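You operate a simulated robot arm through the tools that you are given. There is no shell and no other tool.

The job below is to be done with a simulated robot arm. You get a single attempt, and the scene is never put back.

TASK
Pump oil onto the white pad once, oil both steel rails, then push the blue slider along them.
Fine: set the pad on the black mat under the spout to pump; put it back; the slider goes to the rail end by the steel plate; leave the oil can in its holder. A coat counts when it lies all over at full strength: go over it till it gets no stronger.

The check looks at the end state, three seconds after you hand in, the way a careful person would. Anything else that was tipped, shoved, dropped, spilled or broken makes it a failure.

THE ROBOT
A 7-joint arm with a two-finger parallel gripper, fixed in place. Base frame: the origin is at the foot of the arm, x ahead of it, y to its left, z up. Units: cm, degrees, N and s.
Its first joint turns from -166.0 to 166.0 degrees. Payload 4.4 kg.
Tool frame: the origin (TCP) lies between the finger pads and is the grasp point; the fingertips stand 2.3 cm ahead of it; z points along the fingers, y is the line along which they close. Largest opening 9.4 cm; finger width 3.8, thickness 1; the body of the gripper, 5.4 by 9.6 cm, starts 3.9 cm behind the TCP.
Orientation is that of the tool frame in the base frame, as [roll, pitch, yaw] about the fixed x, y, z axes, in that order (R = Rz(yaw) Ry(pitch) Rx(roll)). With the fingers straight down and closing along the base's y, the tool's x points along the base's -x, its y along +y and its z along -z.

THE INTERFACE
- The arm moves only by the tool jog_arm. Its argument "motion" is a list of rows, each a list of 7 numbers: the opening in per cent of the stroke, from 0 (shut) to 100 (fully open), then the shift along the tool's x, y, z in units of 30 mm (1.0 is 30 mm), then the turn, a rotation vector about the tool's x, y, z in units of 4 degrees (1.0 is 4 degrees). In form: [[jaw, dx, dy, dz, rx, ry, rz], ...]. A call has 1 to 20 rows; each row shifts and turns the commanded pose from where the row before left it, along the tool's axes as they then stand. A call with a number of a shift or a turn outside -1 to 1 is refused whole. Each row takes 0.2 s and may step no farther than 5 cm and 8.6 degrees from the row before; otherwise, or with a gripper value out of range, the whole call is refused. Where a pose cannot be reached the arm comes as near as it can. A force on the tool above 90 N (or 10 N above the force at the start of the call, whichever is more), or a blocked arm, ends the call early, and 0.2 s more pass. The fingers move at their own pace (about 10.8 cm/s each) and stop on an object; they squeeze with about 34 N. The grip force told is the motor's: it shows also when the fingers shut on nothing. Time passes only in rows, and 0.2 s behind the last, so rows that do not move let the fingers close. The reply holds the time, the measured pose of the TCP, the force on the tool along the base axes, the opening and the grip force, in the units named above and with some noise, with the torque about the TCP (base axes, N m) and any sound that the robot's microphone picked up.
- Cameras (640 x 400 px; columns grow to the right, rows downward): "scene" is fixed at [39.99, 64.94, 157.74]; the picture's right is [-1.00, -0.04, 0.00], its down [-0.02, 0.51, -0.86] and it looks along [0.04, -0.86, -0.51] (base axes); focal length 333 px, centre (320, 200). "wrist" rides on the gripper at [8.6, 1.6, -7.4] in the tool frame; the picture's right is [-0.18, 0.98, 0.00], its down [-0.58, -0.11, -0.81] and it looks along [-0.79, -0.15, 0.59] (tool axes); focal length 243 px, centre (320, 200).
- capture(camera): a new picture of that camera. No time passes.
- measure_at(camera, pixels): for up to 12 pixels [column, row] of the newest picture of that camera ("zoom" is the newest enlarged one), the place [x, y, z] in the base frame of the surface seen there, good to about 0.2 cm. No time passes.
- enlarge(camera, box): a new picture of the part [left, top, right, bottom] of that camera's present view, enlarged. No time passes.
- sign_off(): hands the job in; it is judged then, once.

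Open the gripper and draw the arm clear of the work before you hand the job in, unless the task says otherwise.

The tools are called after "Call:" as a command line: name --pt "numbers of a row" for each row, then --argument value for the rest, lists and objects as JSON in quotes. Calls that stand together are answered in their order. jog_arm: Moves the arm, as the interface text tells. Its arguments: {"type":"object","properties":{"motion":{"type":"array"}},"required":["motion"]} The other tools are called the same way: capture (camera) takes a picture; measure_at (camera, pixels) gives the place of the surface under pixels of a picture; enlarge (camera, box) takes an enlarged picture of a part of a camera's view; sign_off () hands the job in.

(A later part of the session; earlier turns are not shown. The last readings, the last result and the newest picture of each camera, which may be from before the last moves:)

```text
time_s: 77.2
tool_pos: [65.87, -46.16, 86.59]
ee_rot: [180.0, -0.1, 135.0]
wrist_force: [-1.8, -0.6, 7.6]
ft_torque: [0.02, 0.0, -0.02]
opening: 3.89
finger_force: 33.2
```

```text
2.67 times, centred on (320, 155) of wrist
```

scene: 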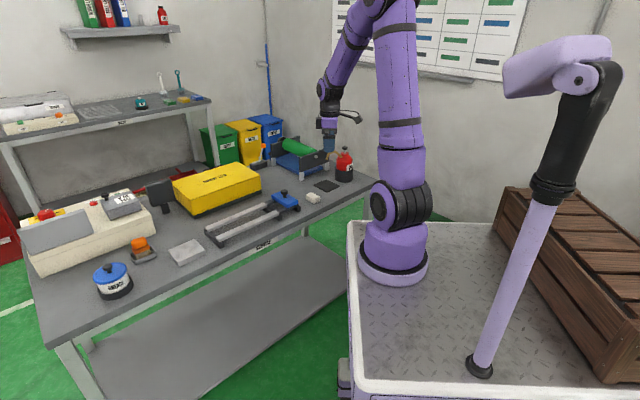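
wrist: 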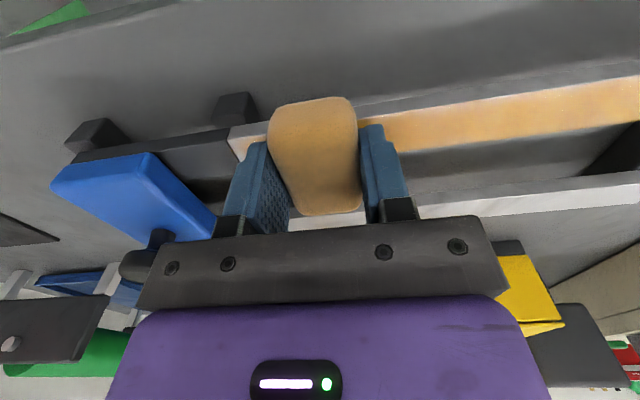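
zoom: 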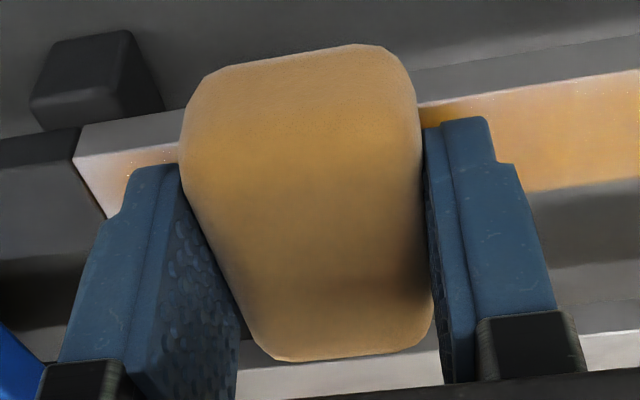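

The last ~1.3 cm by the dock is thin. I press a touch more and do short strokes right over that end (down to s≈8.3, staying ~0.8 cm clear of the slider) with dwells.

Call:
jog_arm --pt "0 0 -0.35 0.02 0 0 0" --pt "0 0 -0.35 0 0 0 0" --pt "0 0 -0.35 0 0 0 0" --pt "0 0 -0.35 0 0 0 0" --pt "0 0 -0.25 0 0 0 0" --pt "0 0 -0.2 0 0 0 0" --pt "0 0 0 0 0 0 0" --pt "0 0 0.3 0 0 0 0" --pt "0 0 0.3 0 0 0 0" --pt "0 0 -0.3 0 0 0 0" --pt "0 0 -0.3 0 0 0 0" --pt "0 0 0 0 0 0 0" --pt "0 0 0.3 0 0 0 0" --pt "0 0 0.3 0 0 0 0" --pt "0 0 -0.3 0 0 0 0" --pt "0 0 -0.3 0 0 0 0" --pt "0 0 0 0 0 0 0"

Call:
enlarge --camera "scene" --box '[255, 190, 295, 222]'

```text
time_s: 80.8
tool_pos: [61.87, -50.11, 86.44]
ee_rot: [-179.9, -0.1, 135.0]
wrist_force: [5.1, 7.9, 17.8]
ft_torque: [0.17, -0.24, 0.08]
opening: 3.89
finger_force: 33.7
```

```text
12.50 times, centred on (275, 206) of scene
```

zoom: 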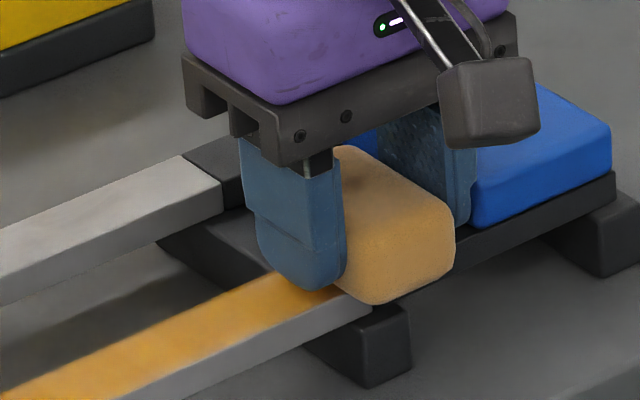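

At s≈8.3 the rear finger is close to the slider, so no further. I wipe forward to s≈14 and look at the end again.

Call:
jog_arm --pt "0 0 0.3 0 0 0 0" --pt "0 0 0.4 0 0 0 0" --pt "0 0 0.4 0 0 0 0" --pt "0 0 0.4 0 0 0 0" --pt "0 0 0.4 0 0 0 0" --pt "0 0 0.4 0 0 0 0" --pt "0 0 0 0 0 0 0"

Call:
enlarge --camera "scene" --box '[255, 190, 295, 222]'

Call:
capture --camera "wrist"

```text
time_s: 82.4
tool_pos: [66.76, -45.44, 86.36]
ee_rot: [179.9, 0.1, 134.9]
wrist_force: [-3.2, -5.2, 14.0]
ft_torque: [-0.1, 0.08, 0.0]
opening: 3.93
finger_force: 34.0
```

```text
12.50 times, centred on (275, 206) of scene
```

zoom: 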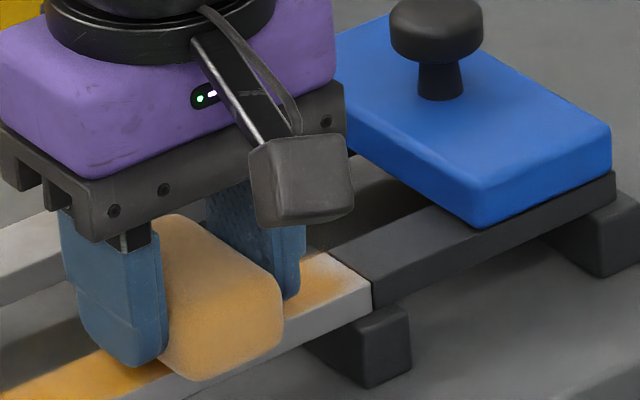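

```text
taken
```

wrist: 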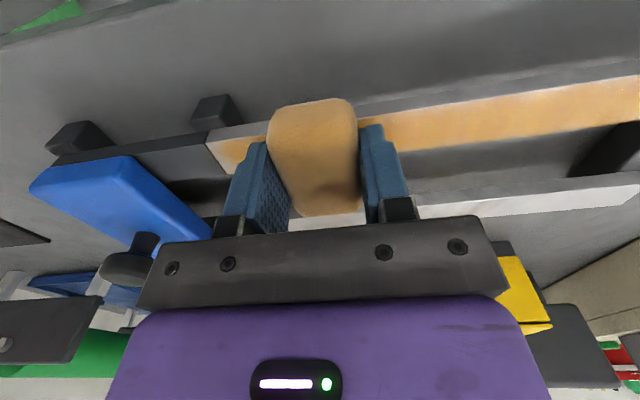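

The dock-side end is much better. I wipe to the far end with overrun (to s≈36.4).

Call:
jog_arm --pt "0 0 0.444 0 0 0 0" --pt "0 0 0.444 0 0 0 0" --pt "0 0 0.444 0 0 0 0" --pt "0 0 0.444 0 0 0 0" --pt "0 0 0.444 0 0 0 0" --pt "0 0 0.444 0 0 0 0" --pt "0 0 0.444 0 0 0 0" --pt "0 0 0.444 0 0 0 0" --pt "0 0 0.444 0 0 0 0" --pt "0 0 0.444 0 0 0 0" --pt "0 0 0.444 0 0 0 0" --pt "0 0 0.444 0 0 0 0" --pt "0 0 0.444 0 0 0 0" --pt "0 0 0.444 0 0 0 0" --pt "0 0 0.4 0 0 0 0" --pt "0 0 0.4 0 0 0 0" --pt "0 0 0 0 0 0 0"

Call:
enlarge --camera "scene" --box '[205, 180, 295, 250]'

Call:
enlarge --camera "scene" --box '[258, 196, 288, 220]'

```text
time_s: 86.0
tool_pos: [81.56, -30.34, 86.29]
ee_rot: [180.0, -0.1, 135.0]
wrist_force: [-6.7, -4.7, 22.3]
ft_torque: [-0.3, 0.35, -0.05]
opening: 3.88
finger_force: 34.0
```

```text
5.71 times, centred on (250, 215) of scene
```

zoom: 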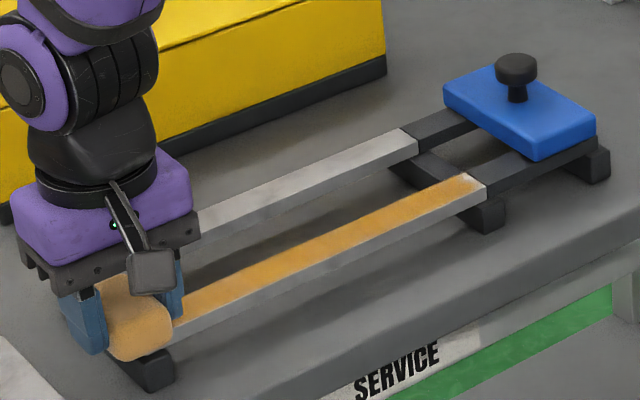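

```text
16.00 times, centred on (273, 208) of scene
```

zoom: 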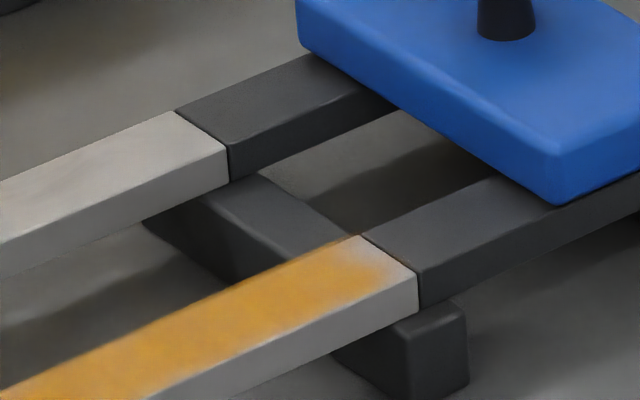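

The far end is under the pad now. I do four short strokes there (34–36.2) to build up its coat.

Call:
jog_arm --pt "0 0 -0.37 0 0 0 0" --pt "0 0 -0.37 0 0 0 0" --pt "0 0 0.37 0 0 0 0" --pt "0 0 0.37 0 0 0 0" --pt "0 0 -0.37 0 0 0 0" --pt "0 0 -0.37 0 0 0 0" --pt "0 0 0.37 0 0 0 0" --pt "0 0 0.37 0 0 0 0" --pt "0 0 -0.37 0 0 0 0" --pt "0 0 -0.37 0 0 0 0" --pt "0 0 0.37 0 0 0 0" --pt "0 0 0.37 0 0 0 0" --pt "0 0 -0.45 0 0 0 0" --pt "0 0 -0.45 0 0 0 0" --pt "0 0 -0.45 0 0 0 0" --pt "0 0 -0.45 0 0 0 0" --pt "0 0 -0.45 0 0 0 0" --pt "0 0 0 0 0 0 0"

Call:
enlarge --camera "scene" --box '[205, 205, 265, 250]'

Call:
capture --camera "wrist"

```text
time_s: 89.8
tool_pos: [76.88, -35.36, 86.55]
ee_rot: [179.9, 0.0, 135.0]
wrist_force: [0.1, -0.7, -0.4]
ft_torque: [0.02, -0.01, 0.0]
opening: 3.89
finger_force: 34.2
```

```text
8.89 times, centred on (235, 228) of scene
```

zoom: 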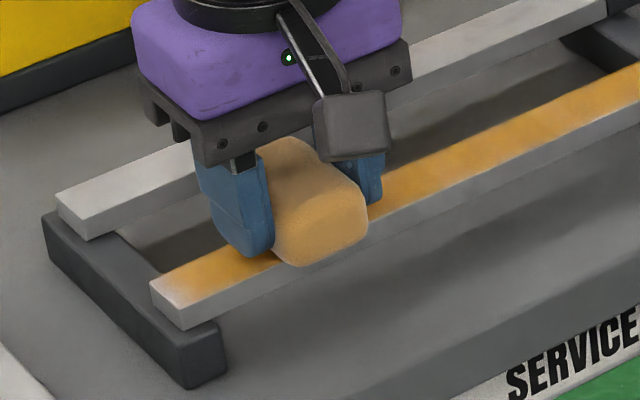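

```text
taken
```

wrist: 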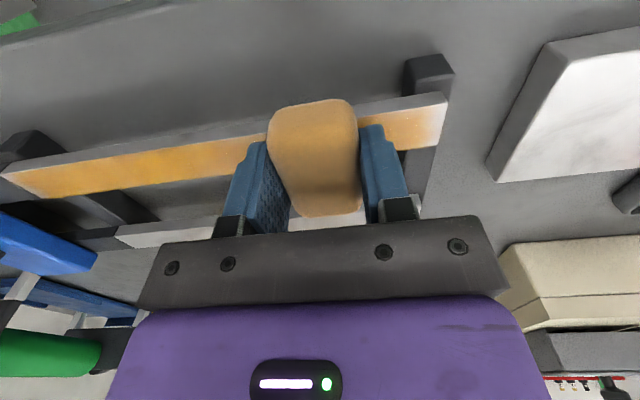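

Force has dropped to zero here; the far tip still looks slightly pale. I zoom in on both the end and the pad.

Call:
enlarge --camera "scene" --box '[215, 218, 250, 245]'

Call:
enlarge --camera "wrist" --box '[220, 60, 480, 225]'

Call:
measure_at --camera "wrist" --pixels '[[310, 105], [310, 130], [310, 160], [320, 185], [325, 205], [285, 150], [350, 150], [440, 100], [430, 120], [415, 145], [445, 95]]'

```text
14.81 times, centred on (232, 232) of scene
```

zoom: 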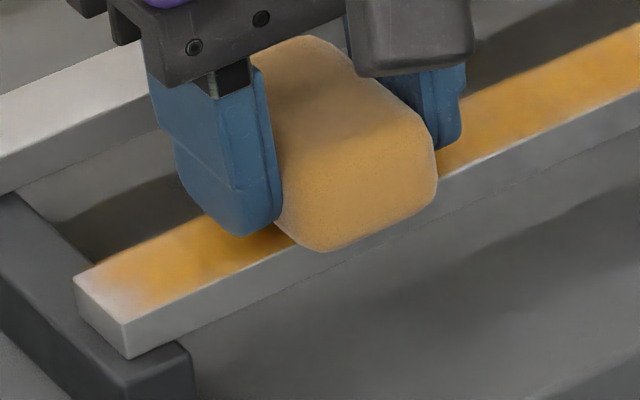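

```text
2.42 times, centred on (350, 142) of wrist
```

zoom: 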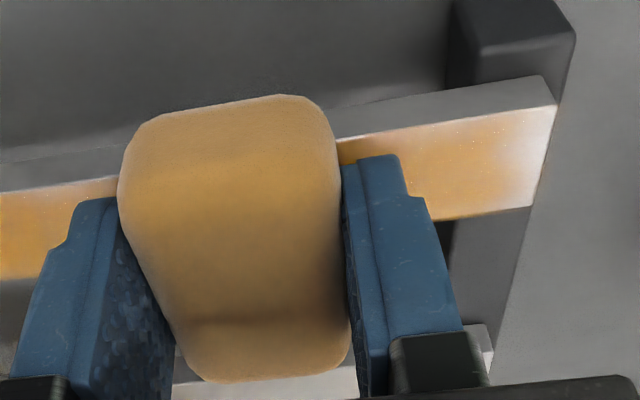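

```text
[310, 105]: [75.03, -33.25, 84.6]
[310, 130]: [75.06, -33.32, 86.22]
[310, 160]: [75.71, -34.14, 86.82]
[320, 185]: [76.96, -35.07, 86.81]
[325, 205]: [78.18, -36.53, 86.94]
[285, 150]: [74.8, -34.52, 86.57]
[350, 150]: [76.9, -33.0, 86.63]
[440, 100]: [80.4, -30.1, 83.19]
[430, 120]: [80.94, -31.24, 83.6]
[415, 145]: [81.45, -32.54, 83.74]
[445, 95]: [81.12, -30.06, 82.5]
```

The pad has slid ~0.3 cm up in the grip, so pressing harder would bring the fingertips onto the rail. I'll re-grip lengthwise (fingers beside the rail, not over it): first I carry the pad back above its spot.

Call:
jog_arm --pt "0 0 0 -0.833 0 0 0" --pt "0 0 0 -0.833 0 0 0" --pt "0 0 0 -0.833 0 0 0" --pt "0 -0.032 -0.902 0 0 0 0" --pt "0 -0.032 -0.902 0 0 0 0" --pt "0 -0.032 -0.902 0 0 0 0" --pt "0 -0.032 -0.902 0 0 0 0" --pt "0 -0.032 -0.902 0 0 0 0" --pt "0 -0.032 -0.902 0 0 0 0" --pt "0 -0.032 -0.902 0 0 0 0" --pt "0 -0.032 -0.902 0 0 0 0" --pt "0 -0.032 -0.902 0 0 0 0" --pt "0 -0.032 -0.902 0 0 0 0" --pt "0 -0.032 -0.902 0 0 0 0" --pt "0 -0.032 -0.902 0 0 0 0" --pt "0 -0.032 -0.902 0 0 0 0" --pt "0 -0.032 -0.902 0 0 0 0" --pt "0 -0.032 -0.902 0 0 0 0" --pt "0 0 0 0 0 0 0"

Call:
enlarge --camera "scene" --box '[205, 180, 295, 250]'

```text
time_s: 93.8
tool_pos: [49.18, -65.12, 93.87]
ee_rot: [-180.0, 0.0, 135.1]
wrist_force: [-0.3, -0.2, -1.3]
ft_torque: [-0.02, 0.03, -0.01]
opening: 3.9
finger_force: 33.5
```

```text
5.71 times, centred on (250, 215) of scene
```

zoom: 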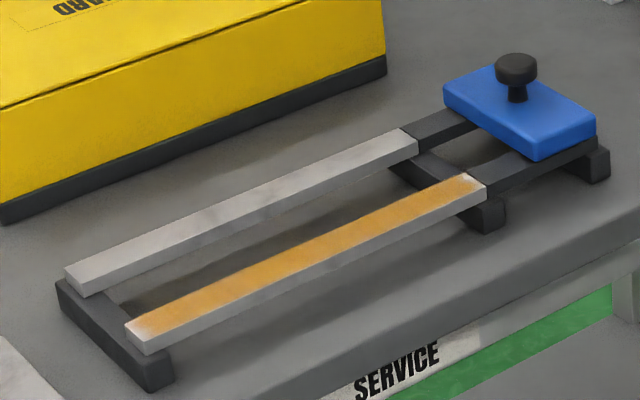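

Rail B is amber except both tips. Over the original spot now, I lower the pad toward the table in decreasing steps.

Call:
jog_arm --pt "0 0 0 0.8 0 0 0" --pt "0 0 0 0.8 0 0 0" --pt "0 0 0 0.8 0 0 0" --pt "0 0 0 0.6 0 0 0" --pt "0 0 0 0.4 0 0 0" --pt "0 0 0 0.1 0 0 0" --pt "0 0 0 0.05 0 0 0" --pt "0 0 0 0 0 0 0"

```text
time_s: 95.6
tool_pos: [49.28, -65.05, 83.23]
ee_rot: [180.0, 0.0, 135.0]
wrist_force: [-0.3, -0.6, -0.7]
ft_torque: [-0.01, 0.0, 0.01]
opening: 3.88
finger_force: 34.3
```

No contact yet at z=83.23; I lower a further 0.3 cm in small steps.

Call:
jog_arm --pt "0 0 0 0.04 0 0 0" --pt "0 0 0 0.04 0 0 0" --pt "0 0 0 0.02 0 0 0" --pt "0 0 0 0 0 0 0"

Call:
capture --camera "wrist"

```text
time_s: 96.6
tool_pos: [49.29, -65.07, 82.97]
ee_rot: [180.0, -0.1, 135.0]
wrist_force: [0.0, -0.2, 0.4]
ft_torque: [-0.01, 0.0, -0.01]
opening: 3.89
finger_force: 34.0
```

```text
taken
```

wrist: 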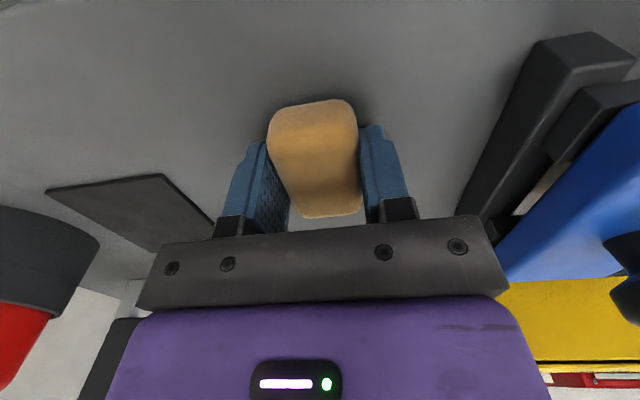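

Still no contact force; I measure the pad top against the TCP to see the remaining gap.

Call:
measure_at --camera "wrist" --pixels '[[320, 185], [310, 160], [330, 205], [300, 170], [345, 170], [310, 108], [312, 101]]'

Call:
jog_arm --pt "0 0 0 0.03 0 0 0" --pt "0 0 0 0.03 0 0 0" --pt "0 0 0 0 0 0 0"

```text
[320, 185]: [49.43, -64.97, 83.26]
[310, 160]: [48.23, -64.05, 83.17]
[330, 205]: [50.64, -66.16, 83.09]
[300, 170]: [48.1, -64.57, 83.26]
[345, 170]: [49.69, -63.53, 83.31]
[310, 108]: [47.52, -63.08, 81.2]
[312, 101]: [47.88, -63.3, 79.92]
```

```text
time_s: 97.4
tool_pos: [49.45, -65.13, 82.82]
ee_rot: [180.0, 0.0, 135.0]
wrist_force: [-0.1, -0.1, 5.0]
ft_torque: [0.08, 0.03, 0.0]
opening: 3.9
finger_force: 33.5
```

Contact (5 N). I release the pad, rise 9 cm and turn the tool −90° about its z so the fingers will close along the pad's long axis.

Call:
jog_arm --pt "30 0 0 0 0 0 0" --pt "75 0 0 0 0 0 0" --pt "75 0 0 0 0 0 0" --pt "75 0 0 -0.3 0 0 0" --pt "75 0 0 -0.9 0 0 0" --pt "75 0 0 -0.9 0 0 0" --pt "75 0 0 -0.9 0 0 0" --pt "90 0 0 0 0 0 0"

Call:
jog_arm --pt "90 0 0 0 0 0 -1" --pt "90 0 0 0 0 0 -1" --pt "90 0 0 0 0 0 -1" --pt "90 0 0 0 0 0 -1" --pt "90 0 0 0 0 0 -1" --pt "90 0 0 0 0 0 -1" --pt "90 0 0 0 0 0 -1" --pt "90 0 0 0 0 0 -1" --pt "90 0 0 0 0 0 -1" --pt "90 0 0 0 0 0 -1" --pt "90 0 0 0 0 0 -1" --pt "90 0 0 0 0 0 -1"

Call:
jog_arm --pt "90 0 0 0 0 0 -1" --pt "90 0 0 0 0 0 -1" --pt "90 0 0 0 0 0 -1" --pt "90 0 0 0 0 0 -1" --pt "90 0 0 0 0 0 -1" --pt "90 0 0 0 0 0 -1" --pt "90 0 0 0 0 0 -1" --pt "90 0 0 0 0 0 -1" --pt "90 0 0 0 0 0 -1" --pt "90 0 0 0 0 0 -1" --pt "90 0 0 0 0 0 -0.5" --pt "90 0 0 0 0 0 0"

Call:
capture --camera "wrist"

Call:
enlarge --camera "scene" --box '[270, 130, 370, 210]'

```text
time_s: 99.2
tool_pos: [49.18, -65.2, 91.93]
ee_rot: [-180.0, 0.0, 134.9]
wrist_force: [-0.7, -0.7, 0.2]
ft_torque: [-0.02, -0.01, -0.02]
opening: 8.45
finger_force: 0.0
```

```text
time_s: 101.8
tool_pos: [49.17, -65.15, 91.8]
ee_rot: [180.0, 0.0, -177.0]
wrist_force: [-0.2, -1.3, 0.8]
ft_torque: [0.02, 0.01, 0.02]
opening: 8.46
finger_force: 0.0
```

```text
time_s: 104.4
tool_pos: [49.48, -65.13, 91.71]
ee_rot: [-179.9, 0.1, -134.9]
wrist_force: [0.4, -0.2, 0.5]
ft_torque: [-0.01, 0.01, 0.03]
opening: 8.46
finger_force: 0.1
```

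```text
taken
```

wrist: 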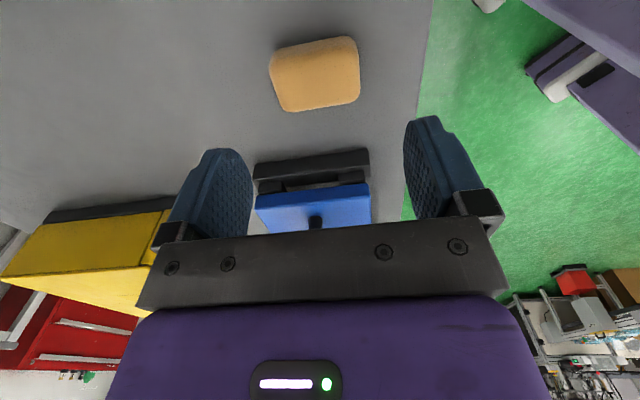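

```text
5.00 times, centred on (320, 170) of scene
```

zoom: 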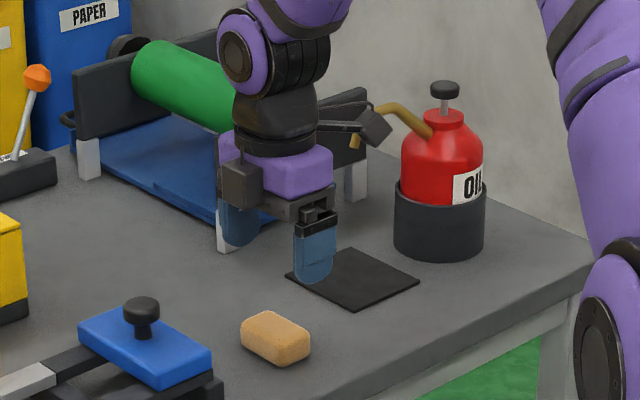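

Yaw is now −135° (x=−d, y=−n) and the pad is at (315,72) in the wrist view. I measure it for centring.

Call:
measure_at --camera "wrist" --pixels '[[272, 62], [282, 105], [358, 96], [352, 42], [315, 72], [276, 85], [359, 70], [310, 42], [320, 106]]'

Call:
measure_at --camera "zoom" --pixels '[[242, 328], [309, 346], [277, 364], [273, 313], [275, 335], [260, 318], [300, 330]]'

```text
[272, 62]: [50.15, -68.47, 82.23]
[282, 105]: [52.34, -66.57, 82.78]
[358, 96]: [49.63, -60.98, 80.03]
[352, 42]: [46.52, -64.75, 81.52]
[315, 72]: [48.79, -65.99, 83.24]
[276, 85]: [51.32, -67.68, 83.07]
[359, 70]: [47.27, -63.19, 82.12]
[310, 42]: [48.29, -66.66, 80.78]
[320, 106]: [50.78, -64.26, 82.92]
```

```text
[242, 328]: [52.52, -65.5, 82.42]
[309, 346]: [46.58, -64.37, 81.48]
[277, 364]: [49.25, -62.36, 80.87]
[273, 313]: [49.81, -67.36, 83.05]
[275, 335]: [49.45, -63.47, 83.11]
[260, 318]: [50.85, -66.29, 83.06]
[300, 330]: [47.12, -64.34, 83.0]
```

Pad centre ≈(49.5,-65.25), matching the TCP. I descend to z≈82.8 with fingers at the pad's two short ends.

Call:
jog_arm --pt "90 0 0 0.8 0 0 0" --pt "90 0 0 0.8 0 0 0" --pt "90 0 0 0.8 0 0 0" --pt "90 0 0 0.35 0 0 0" --pt "90 0 0 0.1 0 0 0" --pt "90 0 0 0.08 0 0 0" --pt "90 0 0 0 0 0 0"

Call:
capture --camera "wrist"

Call:
enlarge --camera "scene" --box '[280, 150, 350, 210]'

```text
time_s: 106.0
tool_pos: [49.21, -65.05, 83.07]
ee_rot: [-180.0, -0.1, -134.9]
wrist_force: [-0.2, -0.1, -0.4]
ft_torque: [0.01, 0.0, 0.02]
opening: 8.45
finger_force: 0.1
```

```text
taken
```

wrist: 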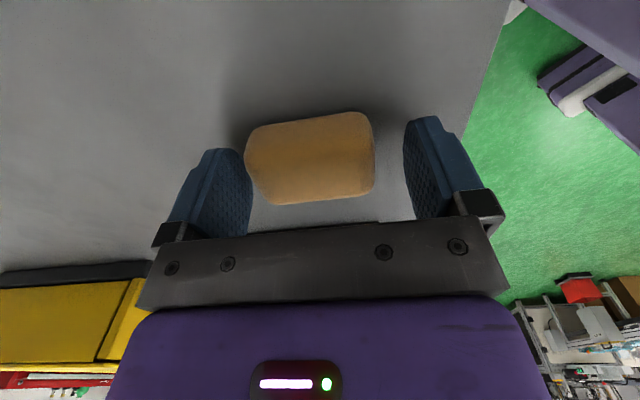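

```text
6.67 times, centred on (315, 180) of scene
```

zoom: 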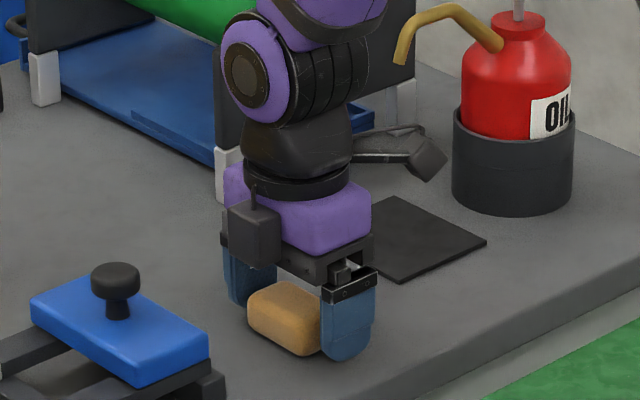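

The fingers straddle the pad's ends. I lower 0.15 cm, close, and lift about 2 cm.

Call:
jog_arm --pt "90 0 0 0.05 0 0 0" --pt "70 0 0 0 0 0 0" --pt "40 0 0 0 0 0 0" --pt "0 0 0 0 0 0 0" --pt "0 0 0 0 0 0 0" --pt "0 0 0 0 0 0 0" --pt "0 0 0 -0.05 0 0 0" --pt "0 0 0 -0.1 0 0 0" --pt "0 0 0 -0.2 0 0 0" --pt "0 0 0 -0.3 0 0 0" --pt "0 0 0 0 0 0 0"

Call:
capture --camera "wrist"

Call:
enlarge --camera "scene" --box '[300, 170, 340, 210]'

```text
time_s: 108.4
tool_pos: [49.12, -65.06, 84.88]
ee_rot: [-179.9, 0.1, -135.0]
wrist_force: [-0.4, -0.2, -0.5]
ft_torque: [-0.04, 0.01, -0.04]
opening: 6.13
finger_force: 34.1
```

```text
taken
```

wrist: 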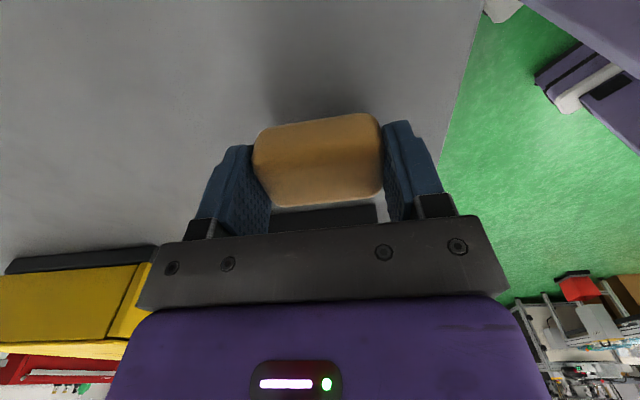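

```text
10.00 times, centred on (320, 190) of scene
```

zoom: 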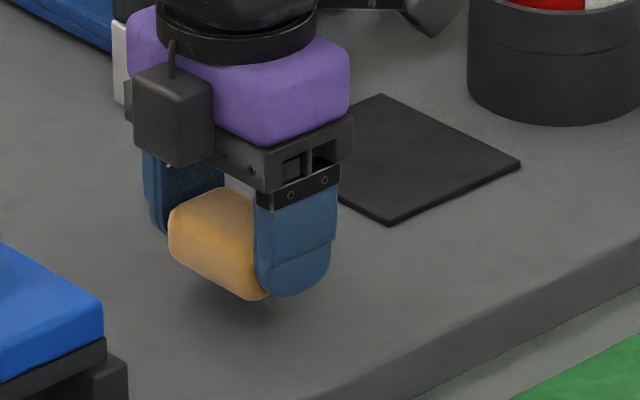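

The pad is lifted lengthwise (opening 6.13). I measure the pad's top, bottom and the fingertip height.

Call:
measure_at --camera "wrist" --pixels '[[315, 140], [320, 165], [325, 190], [280, 170], [365, 160], [320, 200], [318, 125], [280, 145], [360, 130]]'

Call:
measure_at --camera "zoom" --pixels '[[250, 298], [235, 294], [180, 258], [290, 290], [300, 287], [210, 200], [230, 205], [220, 260]]'

```text
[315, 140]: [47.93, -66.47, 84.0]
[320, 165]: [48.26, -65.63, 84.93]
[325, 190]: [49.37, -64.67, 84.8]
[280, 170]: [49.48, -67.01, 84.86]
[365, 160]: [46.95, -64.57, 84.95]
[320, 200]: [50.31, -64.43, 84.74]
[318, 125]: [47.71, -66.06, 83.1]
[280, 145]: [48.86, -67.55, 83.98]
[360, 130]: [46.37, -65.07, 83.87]
```

```text
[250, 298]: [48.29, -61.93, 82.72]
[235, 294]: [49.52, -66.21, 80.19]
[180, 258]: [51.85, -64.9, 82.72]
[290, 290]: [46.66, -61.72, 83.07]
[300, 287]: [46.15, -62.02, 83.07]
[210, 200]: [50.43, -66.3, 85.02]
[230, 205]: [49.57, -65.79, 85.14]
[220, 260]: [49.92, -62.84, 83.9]
```

Pad top ≈ TCP height again, level. I rise to z≈95 and move over the dock-side end of the far rail (n≈87.65, s≈8.0), 3 cm above the slider's knob.

Call:
jog_arm --pt "0 0 0 -0.85 0 0 0" --pt "0 0 0 -0.85 0 0 0" --pt "0 0 0 -0.85 0 0 0" --pt "0 0 0 -0.85 0 0 0" --pt "0 -0.803 -0.2875 0 0 0 0" --pt "0 -0.803 -0.2875 0 0 0 0" --pt "0 -0.803 -0.2875 0 0 0 0" --pt "0 -0.803 -0.2875 0 0 0 0" --pt "0 -0.803 -0.2875 0 0 0 0" --pt "0 -0.803 -0.2875 0 0 0 0" --pt "0 -0.803 -0.2875 0 0 0 0" --pt "0 -0.803 -0.2875 0 0 0 0" --pt "0 0 0 0 0 0 0"

Call:
capture --camera "wrist"

Call:
enlarge --camera "scene" --box '[205, 150, 315, 250]'

```text
time_s: 111.2
tool_pos: [68.05, -56.02, 95.1]
ee_rot: [179.9, -0.1, -135.1]
wrist_force: [-0.2, 0.1, 0.3]
ft_torque: [0.01, 0.0, -0.04]
opening: 6.11
finger_force: 34.5
```

```text
taken
```

wrist: 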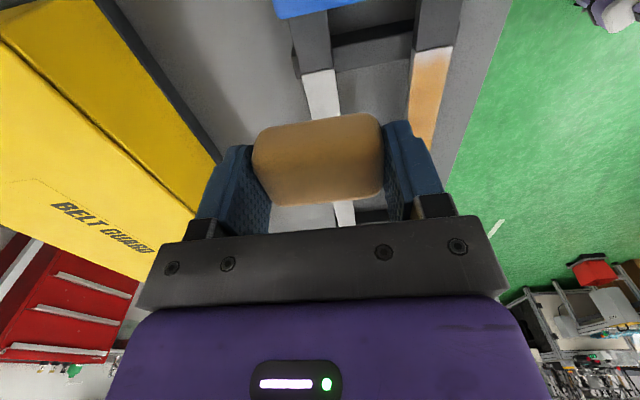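

```text
4.00 times, centred on (260, 200) of scene
```

zoom: 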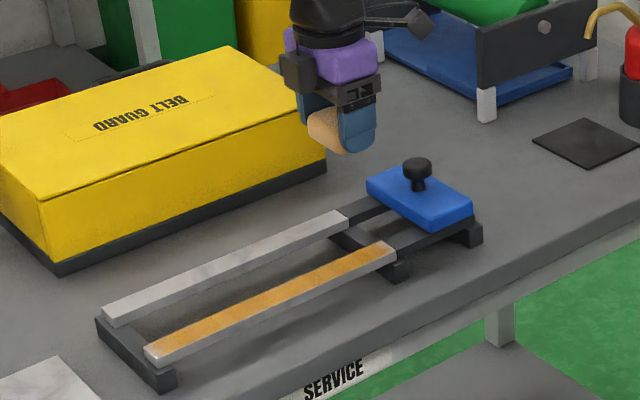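

Good view: rail A starts at (318,72), with rail B's pale tip at (432,50). I lower onto rail A gently.

Call:
jog_arm --pt "0 0 0 0.8 0 0 0" --pt "0 0 0 0.8 0 0 0" --pt "0 0 0 0.7 0 0 0" --pt "0 0 0 0.4 0 0 0" --pt "0 0 0 0.05 0 0 0" --pt "0 0 0 0.05 0 0 0" --pt "0 0 0 0 0 0 0"

Call:
enlarge --camera "scene" --box '[235, 160, 305, 230]'

```text
time_s: 112.8
tool_pos: [67.88, -56.21, 86.71]
ee_rot: [180.0, 0.0, -135.0]
wrist_force: [-0.5, -0.7, -0.3]
ft_torque: [-0.03, -0.01, -0.02]
opening: 6.12
finger_force: 34.2
```

```text
5.71 times, centred on (270, 195) of scene
```

zoom: 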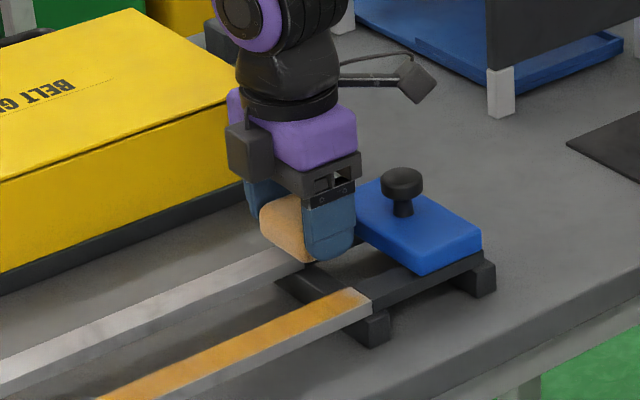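

No contact yet at z=86.71. I lower further in 0.1 cm steps until about 15–25 N.

Call:
jog_arm --pt "0 0 0 0.035 0 0 0" --pt "0 0 0 0.035 0 0 0" --pt "0 0 0 0 0 0 0"

```text
time_s: 113.6
tool_pos: [67.74, -56.21, 86.46]
ee_rot: [-179.9, 0.0, -135.0]
wrist_force: [-3.1, 3.4, 11.9]
ft_torque: [0.14, 0.01, 0.03]
opening: 6.09
finger_force: 33.6
```

12 N contact on rail A. I do a few short strokes over its dock-side end and then wipe forward 12 cm.

Call:
jog_arm --pt "0 0.15 0 0.02 0 0 0" --pt "0 -0.35 0 0 0 0 0" --pt "0 -0.35 0 0 0 0 0" --pt "0 0.35 0 0 0 0 0" --pt "0 0.35 0 0 0 0 0" --pt "0 -0.35 0 0 0 0 0" --pt "0 -0.35 0 0 0 0 0" --pt "0 0.35 0 0 0 0 0" --pt "0 0.35 0 0 0 0 0" --pt "0 -0.4 0 0 0 0 0" --pt "0 -0.4 0 0 0 0 0" --pt "0 -0.4 0 0 0 0 0" --pt "0 -0.4 0 0 0 0 0" --pt "0 -0.4 0 0 0 0 0" --pt "0 -0.4 0 0 0 0 0" --pt "0 -0.4 0 0 0 0 0" --pt "0 -0.4 0 0 0 0 0" --pt "0 -0.4 0 0 0 0 0" --pt "0 -0.4 0 0 0 0 0"

Call:
capture --camera "wrist"

Call:
enlarge --camera "scene" --box '[205, 170, 295, 250]'

```text
time_s: 117.6
tool_pos: [75.98, -47.84, 86.4]
ee_rot: [-179.9, 0.1, -135.1]
wrist_force: [-3.6, -4.3, 18.4]
ft_torque: [-0.17, 0.03, -0.02]
opening: 6.11
finger_force: 34.6
```

```text
taken
```

wrist: 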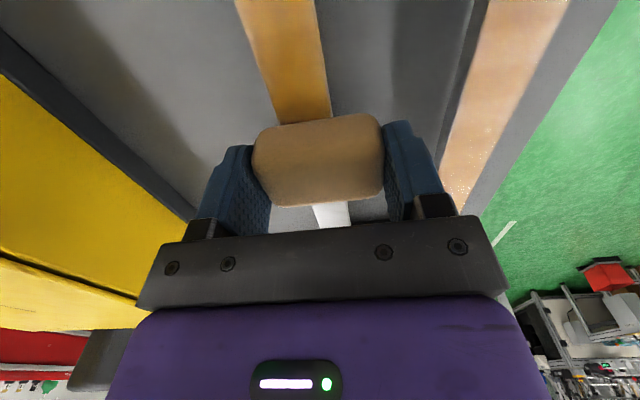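

```text
5.00 times, centred on (250, 210) of scene
```

zoom: 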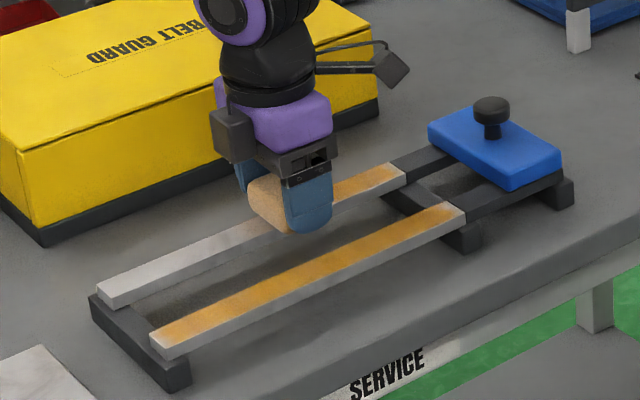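

Rail A takes a strong coat already. I continue to the far end (s≈36) and do short strokes there.

Call:
jog_arm --pt "0 -0.42 0 0 0 0 0" --pt "0 -0.42 0 0 0 0 0" --pt "0 -0.42 0 0 0 0 0" --pt "0 -0.42 0 0 0 0 0" --pt "0 -0.42 0 0 0 0 0" --pt "0 -0.42 0 0 0 0 0" --pt "0 -0.42 0 0 0 0 0" --pt "0 -0.42 0 0 0 0 0" --pt "0 -0.42 0 0 0 0 0" --pt "0 -0.42 0 0 0 0 0" --pt "0 -0.42 0 0 0 0 0" --pt "0 -0.42 0 0 0 0 0" --pt "0 -0.32 0 0 0 0 0" --pt "0 0.37 0 0 0 0 0" --pt "0 0.37 0 0 0 0 0" --pt "0 -0.37 0 0 0 0 0" --pt "0 -0.37 0 0 0 0 0" --pt "0 0 0 0 0 0 0"

Call:
capture --camera "wrist"

Call:
enlarge --camera "scene" --box '[195, 170, 295, 250]'

```text
time_s: 121.4
tool_pos: [87.39, -36.56, 86.3]
ee_rot: [179.9, 0.0, -135.0]
wrist_force: [-2.5, -3.0, 10.7]
ft_torque: [-0.18, 0.11, -0.06]
opening: 6.12
finger_force: 33.5
```

```text
taken
```

wrist: 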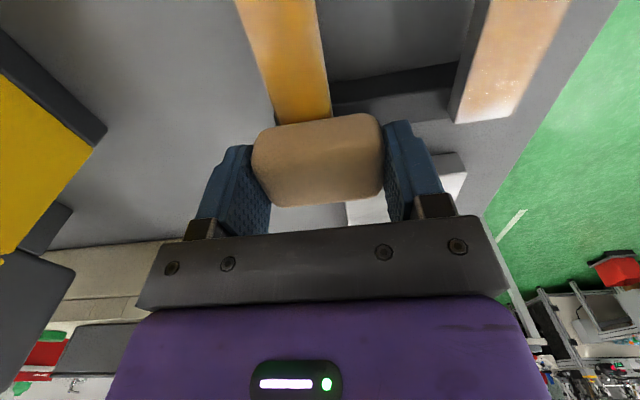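

```text
5.00 times, centred on (245, 210) of scene
```

zoom: 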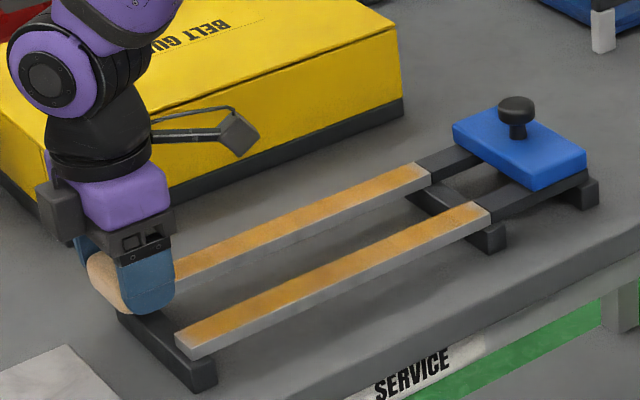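

Rail A is coated along its length. I do two more strokes at the far end and start the return pass.

Call:
jog_arm --pt "0 0.4 0 0.01 0 0 0" --pt "0 0.4 0 0 0 0 0" --pt "0 -0.4 0 0 0 0 0" --pt "0 -0.4 0 0 0 0 0" --pt "0 0 0 0 0 0 0" --pt "0 0.4 0 0 0 0 0" --pt "0 0.4 0 0 0 0 0" --pt "0 -0.4 0 0 0 0 0" --pt "0 -0.4 0 0 0 0 0" --pt "0 0 0 0 0 0 0" --pt "0 0.45 0 0 0 0 0" --pt "0 0.45 0 0 0 0 0" --pt "0 0.45 0 0 0 0 0" --pt "0 0.45 0 0 0 0 0" --pt "0 0.45 0 0 0 0 0" --pt "0 0.45 0 0 0 0 0" --pt "0 0.45 0 0 0 0 0" --pt "0 0.45 0 0 0 0 0"

Call:
enlarge --camera "scene" --box '[195, 180, 275, 250]'

Call:
enlarge --camera "scene" --box '[200, 215, 240, 248]'

```text
time_s: 125.2
tool_pos: [79.45, -44.28, 86.25]
ee_rot: [179.8, 0.0, -135.0]
wrist_force: [0.5, 2.7, 8.6]
ft_torque: [0.1, -0.12, 0.01]
opening: 6.11
finger_force: 33.6
```

```text
5.71 times, centred on (235, 215) of scene
```

zoom: 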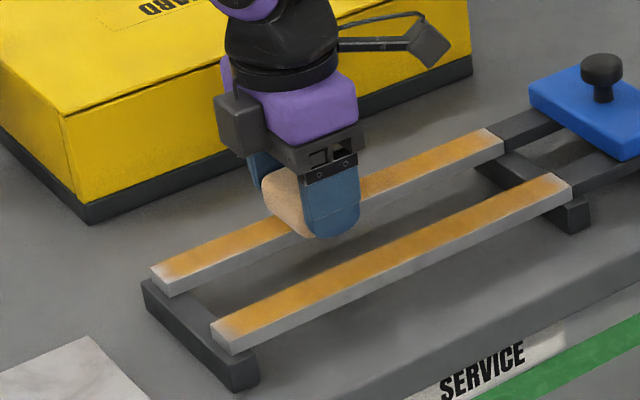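

```text
12.12 times, centred on (220, 232) of scene
```

zoom: 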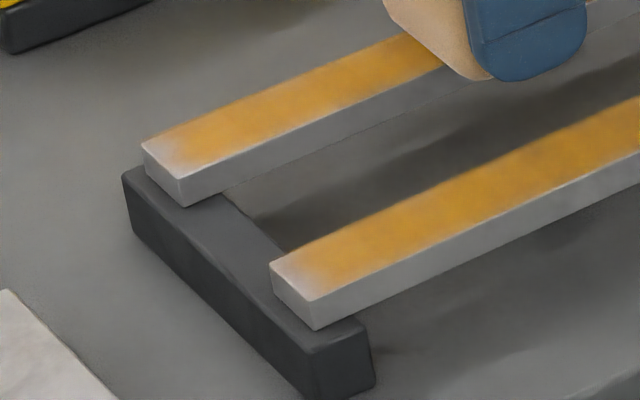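

Both rails' far tips and edges show a slightly paler fringe. I zoom in as far as useful to judge if that's a real thin spot.

Call:
enlarge --camera "scene" --box '[204, 220, 224, 234]'

Call:
enlarge --camera "scene" --box '[214, 228, 238, 245]'

Call:
enlarge --camera "scene" --box '[252, 196, 282, 218]'

```text
16.00 times, centred on (214, 227) of scene
```

zoom: 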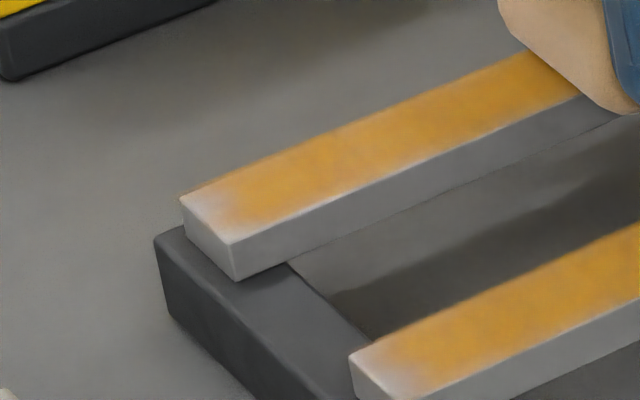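

```text
16.00 times, centred on (226, 236) of scene
```

zoom: 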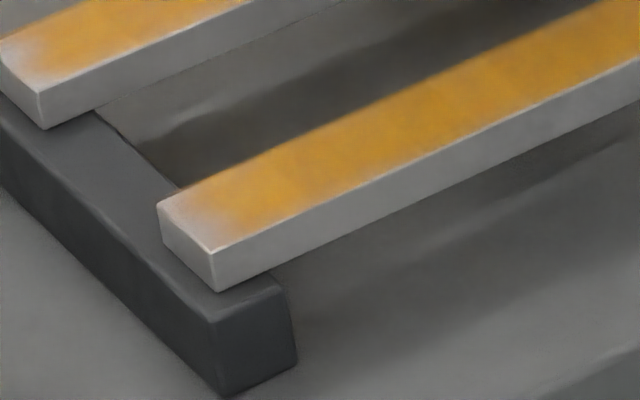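

```text
16.00 times, centred on (267, 207) of scene
```

zoom: 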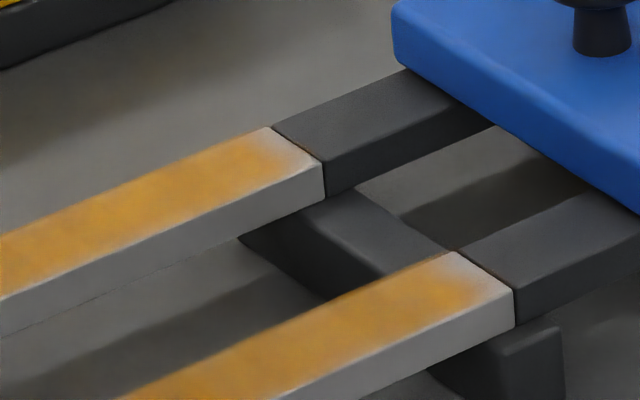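

All four tips show a similar fade, which may be partly rendering, but rail B's dock tip is clearly paler. I finish rail A's return pass with more strokes at the dock end and compare.

Call:
jog_arm --pt "0 0.44 0 0 0 0 0" --pt "0 0.44 0 0 0 0 0" --pt "0 0.44 0 0 0 0 0" --pt "0 0.44 0 0 0 0 0" --pt "0 0.44 0 0 0 0 0" --pt "0 0.44 0 0 0 0 0" --pt "0 0.44 0 0 0 0 0" --pt "0 0.44 0 0 0 0 0" --pt "0 0.44 0 0 0 0 0" --pt "0 0.44 0 0 0 0 0" --pt "0 0.44 0 0 0 0 0" --pt "0 0.44 0 0 0 0 0" --pt "0 0.4 0 0 0 0 0" --pt "0 0 0 0 0 0 0"

Call:
jog_arm --pt "0 0.15 0 0 0 0 0" --pt "0 0 0 0 0 0 0" --pt "0 -0.4 0 0 0 0 0" --pt "0 -0.4 0 0 0 0 0" --pt "0 0.4 0 0 0 0 0" --pt "0 0.4 0 0 0 0 0" --pt "0 0 0 0 0 0 0" --pt "0 -0.4 0 0 0 0 0" --pt "0 -0.4 0 0 0 0 0" --pt "0 0.4 0 0 0 0 0" --pt "0 0.4 0 0 0 0 0" --pt "0 0 0 0 0 0 0"

Call:
capture --camera "wrist"

```text
time_s: 128.2
tool_pos: [67.43, -56.49, 86.39]
ee_rot: [179.9, 0.0, -135.2]
wrist_force: [4.6, 4.1, 26.2]
ft_torque: [0.22, -0.21, -0.01]
opening: 6.1
finger_force: 34.5
```

```text
time_s: 130.8
tool_pos: [67.13, -56.62, 86.37]
ee_rot: [180.0, 0.1, -135.0]
wrist_force: [0.9, 2.0, 5.1]
ft_torque: [0.01, -0.05, 0.01]
opening: 6.1
finger_force: 34.8
```

```text
taken
```

wrist: 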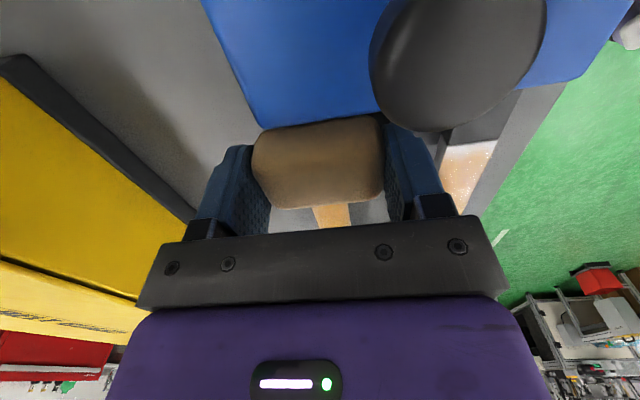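

I lift the pad off by 8 cm and look at both dock-side tips from the wrist camera.

Call:
jog_arm --pt "0 0 0 -0.3 0 0 0" --pt "0 0 0 -0.8 0 0 0" --pt "0 0 0 -0.8 0 0 0" --pt "0 0 0 -0.8 0 0 0" --pt "0 0 0 0 0 0 0"

Call:
enlarge --camera "wrist" --box '[270, 0, 490, 140]'

Call:
enlarge --camera "scene" --box '[252, 196, 282, 218]'

```text
time_s: 132.0
tool_pos: [67.44, -56.36, 94.3]
ee_rot: [-180.0, 0.1, -135.0]
wrist_force: [-0.3, -0.3, -0.1]
ft_torque: [0.02, 0.02, 0.0]
opening: 6.09
finger_force: 34.4
```

```text
2.86 times, centred on (380, 70) of wrist
```

zoom: 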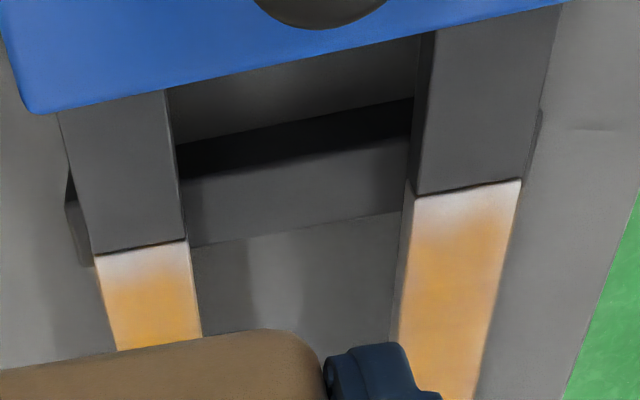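

```text
16.00 times, centred on (267, 207) of scene
```

zoom: 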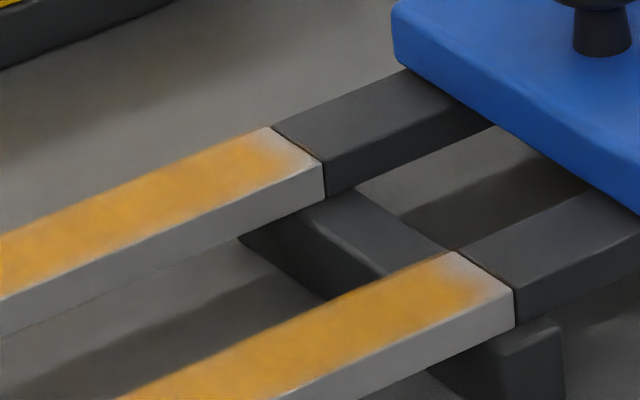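

Rail A's tip fade did not change with extra strokes (so it seems a rendered edge), but rail B's dock tip has a longer pale zone. I move over to rail B's dock end and lower onto it.

Call:
jog_arm --pt "0 0 0.69 0 0 0 0" --pt "0 0 0.69 0 0 0 0" --pt "0 0 0.69 0 0 0 0" --pt "0 0 0.69 0 0 0 0" --pt "0 0 0 0.8 0 0 0" --pt "0 0 0 0.8 0 0 0" --pt "0 0 0 0.7 0 0 0" --pt "0 0 0 0.3 0 0 0" --pt "0 0 0 0.06 0 0 0" --pt "0 0 0 0 0 0 0"

Call:
enlarge --camera "scene" --box '[245, 170, 305, 225]'

```text
time_s: 134.2
tool_pos: [61.49, -50.93, 86.36]
ee_rot: [-179.9, 0.0, -135.0]
wrist_force: [-0.6, -0.2, -1.1]
ft_torque: [-0.06, -0.01, 0.0]
opening: 6.1
finger_force: 34.1
```

```text
7.27 times, centred on (275, 198) of scene
```

zoom: 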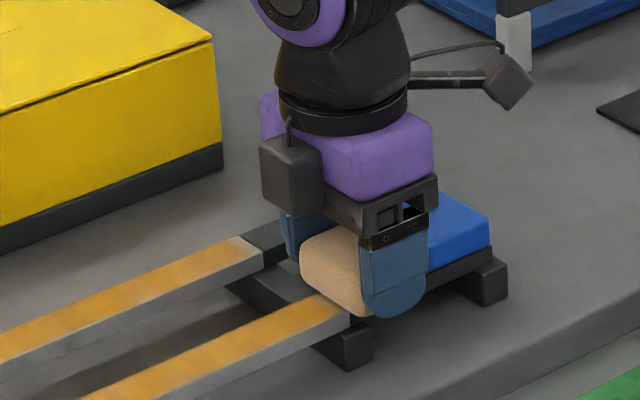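

Just above contact at s≈7.5 on rail B. I lower 0.15 cm more and stroke this tip back and forth.

Call:
jog_arm --pt "0 0 0 0.03 0 0 0" --pt "0 0 0 0.03 0 0 0" --pt "0 0 0 0 0 0 0"

Call:
jog_arm --pt "0 -0.3 0 0 0 0 0" --pt "0 -0.3 0 0 0 0 0" --pt "0 0.3 0 0 0 0 0" --pt "0 0.3 0 0 0 0 0" --pt "0 0 0 0 0 0 0"

```text
time_s: 135.0
tool_pos: [61.46, -50.8, 86.39]
ee_rot: [-179.9, 0.0, -135.0]
wrist_force: [0.5, 2.9, 11.1]
ft_torque: [0.08, 0.05, 0.04]
opening: 6.16
finger_force: 33.7
```

```text
time_s: 136.2
tool_pos: [61.46, -50.9, 86.28]
ee_rot: [-180.0, 0.0, -135.0]
wrist_force: [2.2, 3.4, 6.9]
ft_torque: [0.04, -0.06, 0.01]
opening: 6.09
finger_force: 34.5
```

Contact holds (~7–11 N). I do four more strokes across this tip (s≈7.5–10.5), slightly lower.

Call:
jog_arm --pt "0 -0.35 0 0.02 0 0 0" --pt "0 -0.35 0 0 0 0 0" --pt "0 -0.35 0 0 0 0 0" --pt "0 0.35 0 0 0 0 0" --pt "0 0.35 0 0 0 0 0" --pt "0 0.35 0 0 0 0 0" --pt "0 -0.35 0 0 0 0 0" --pt "0 -0.35 0 0 0 0 0" --pt "0 -0.35 0 0 0 0 0" --pt "0 0.35 0 0 0 0 0" --pt "0 0.35 0 0 0 0 0" --pt "0 0.35 0 0 0 0 0" --pt "0 -0.35 0 0 0 0 0" --pt "0 -0.35 0 0 0 0 0" --pt "0 -0.35 0 0 0 0 0" --pt "0 -0.4 0 0 0 0 0" --pt "0 -0.4 0 0 0 0 0" --pt "0 0 0 0 0 0 0"

Call:
capture --camera "wrist"

Call:
enlarge --camera "scene" --box '[252, 196, 282, 218]'

Call:
enlarge --camera "wrist" --box '[170, 20, 390, 160]'

```text
time_s: 140.0
tool_pos: [65.42, -46.8, 86.2]
ee_rot: [180.0, 0.0, -134.9]
wrist_force: [-6.8, -5.9, 24.5]
ft_torque: [-0.15, 0.11, 0.01]
opening: 6.1
finger_force: 33.5
```

```text
taken
```

wrist: 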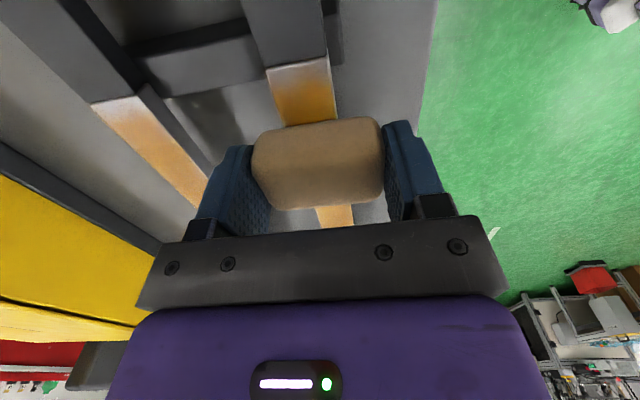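

```text
16.00 times, centred on (267, 207) of scene
```

zoom: 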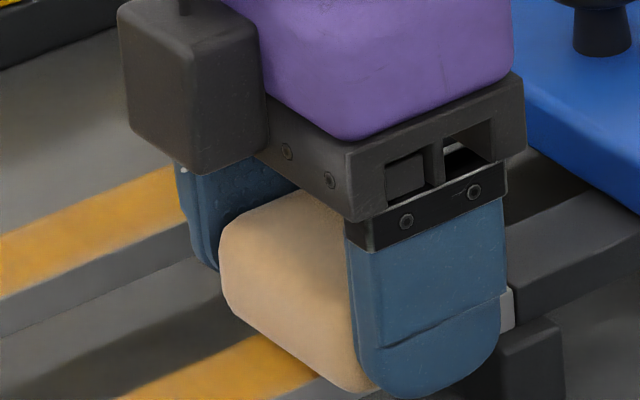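

```text
2.86 times, centred on (280, 90) of wrist
```

zoom: 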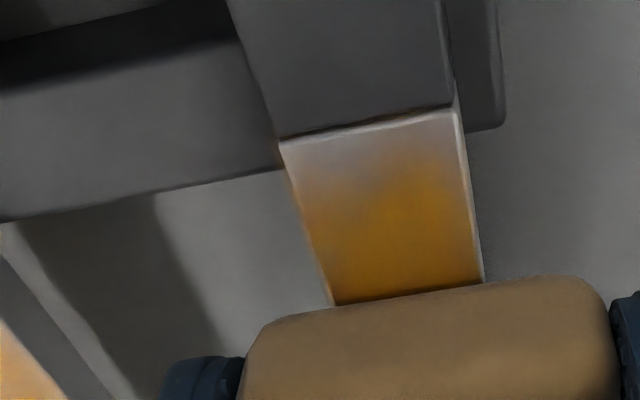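

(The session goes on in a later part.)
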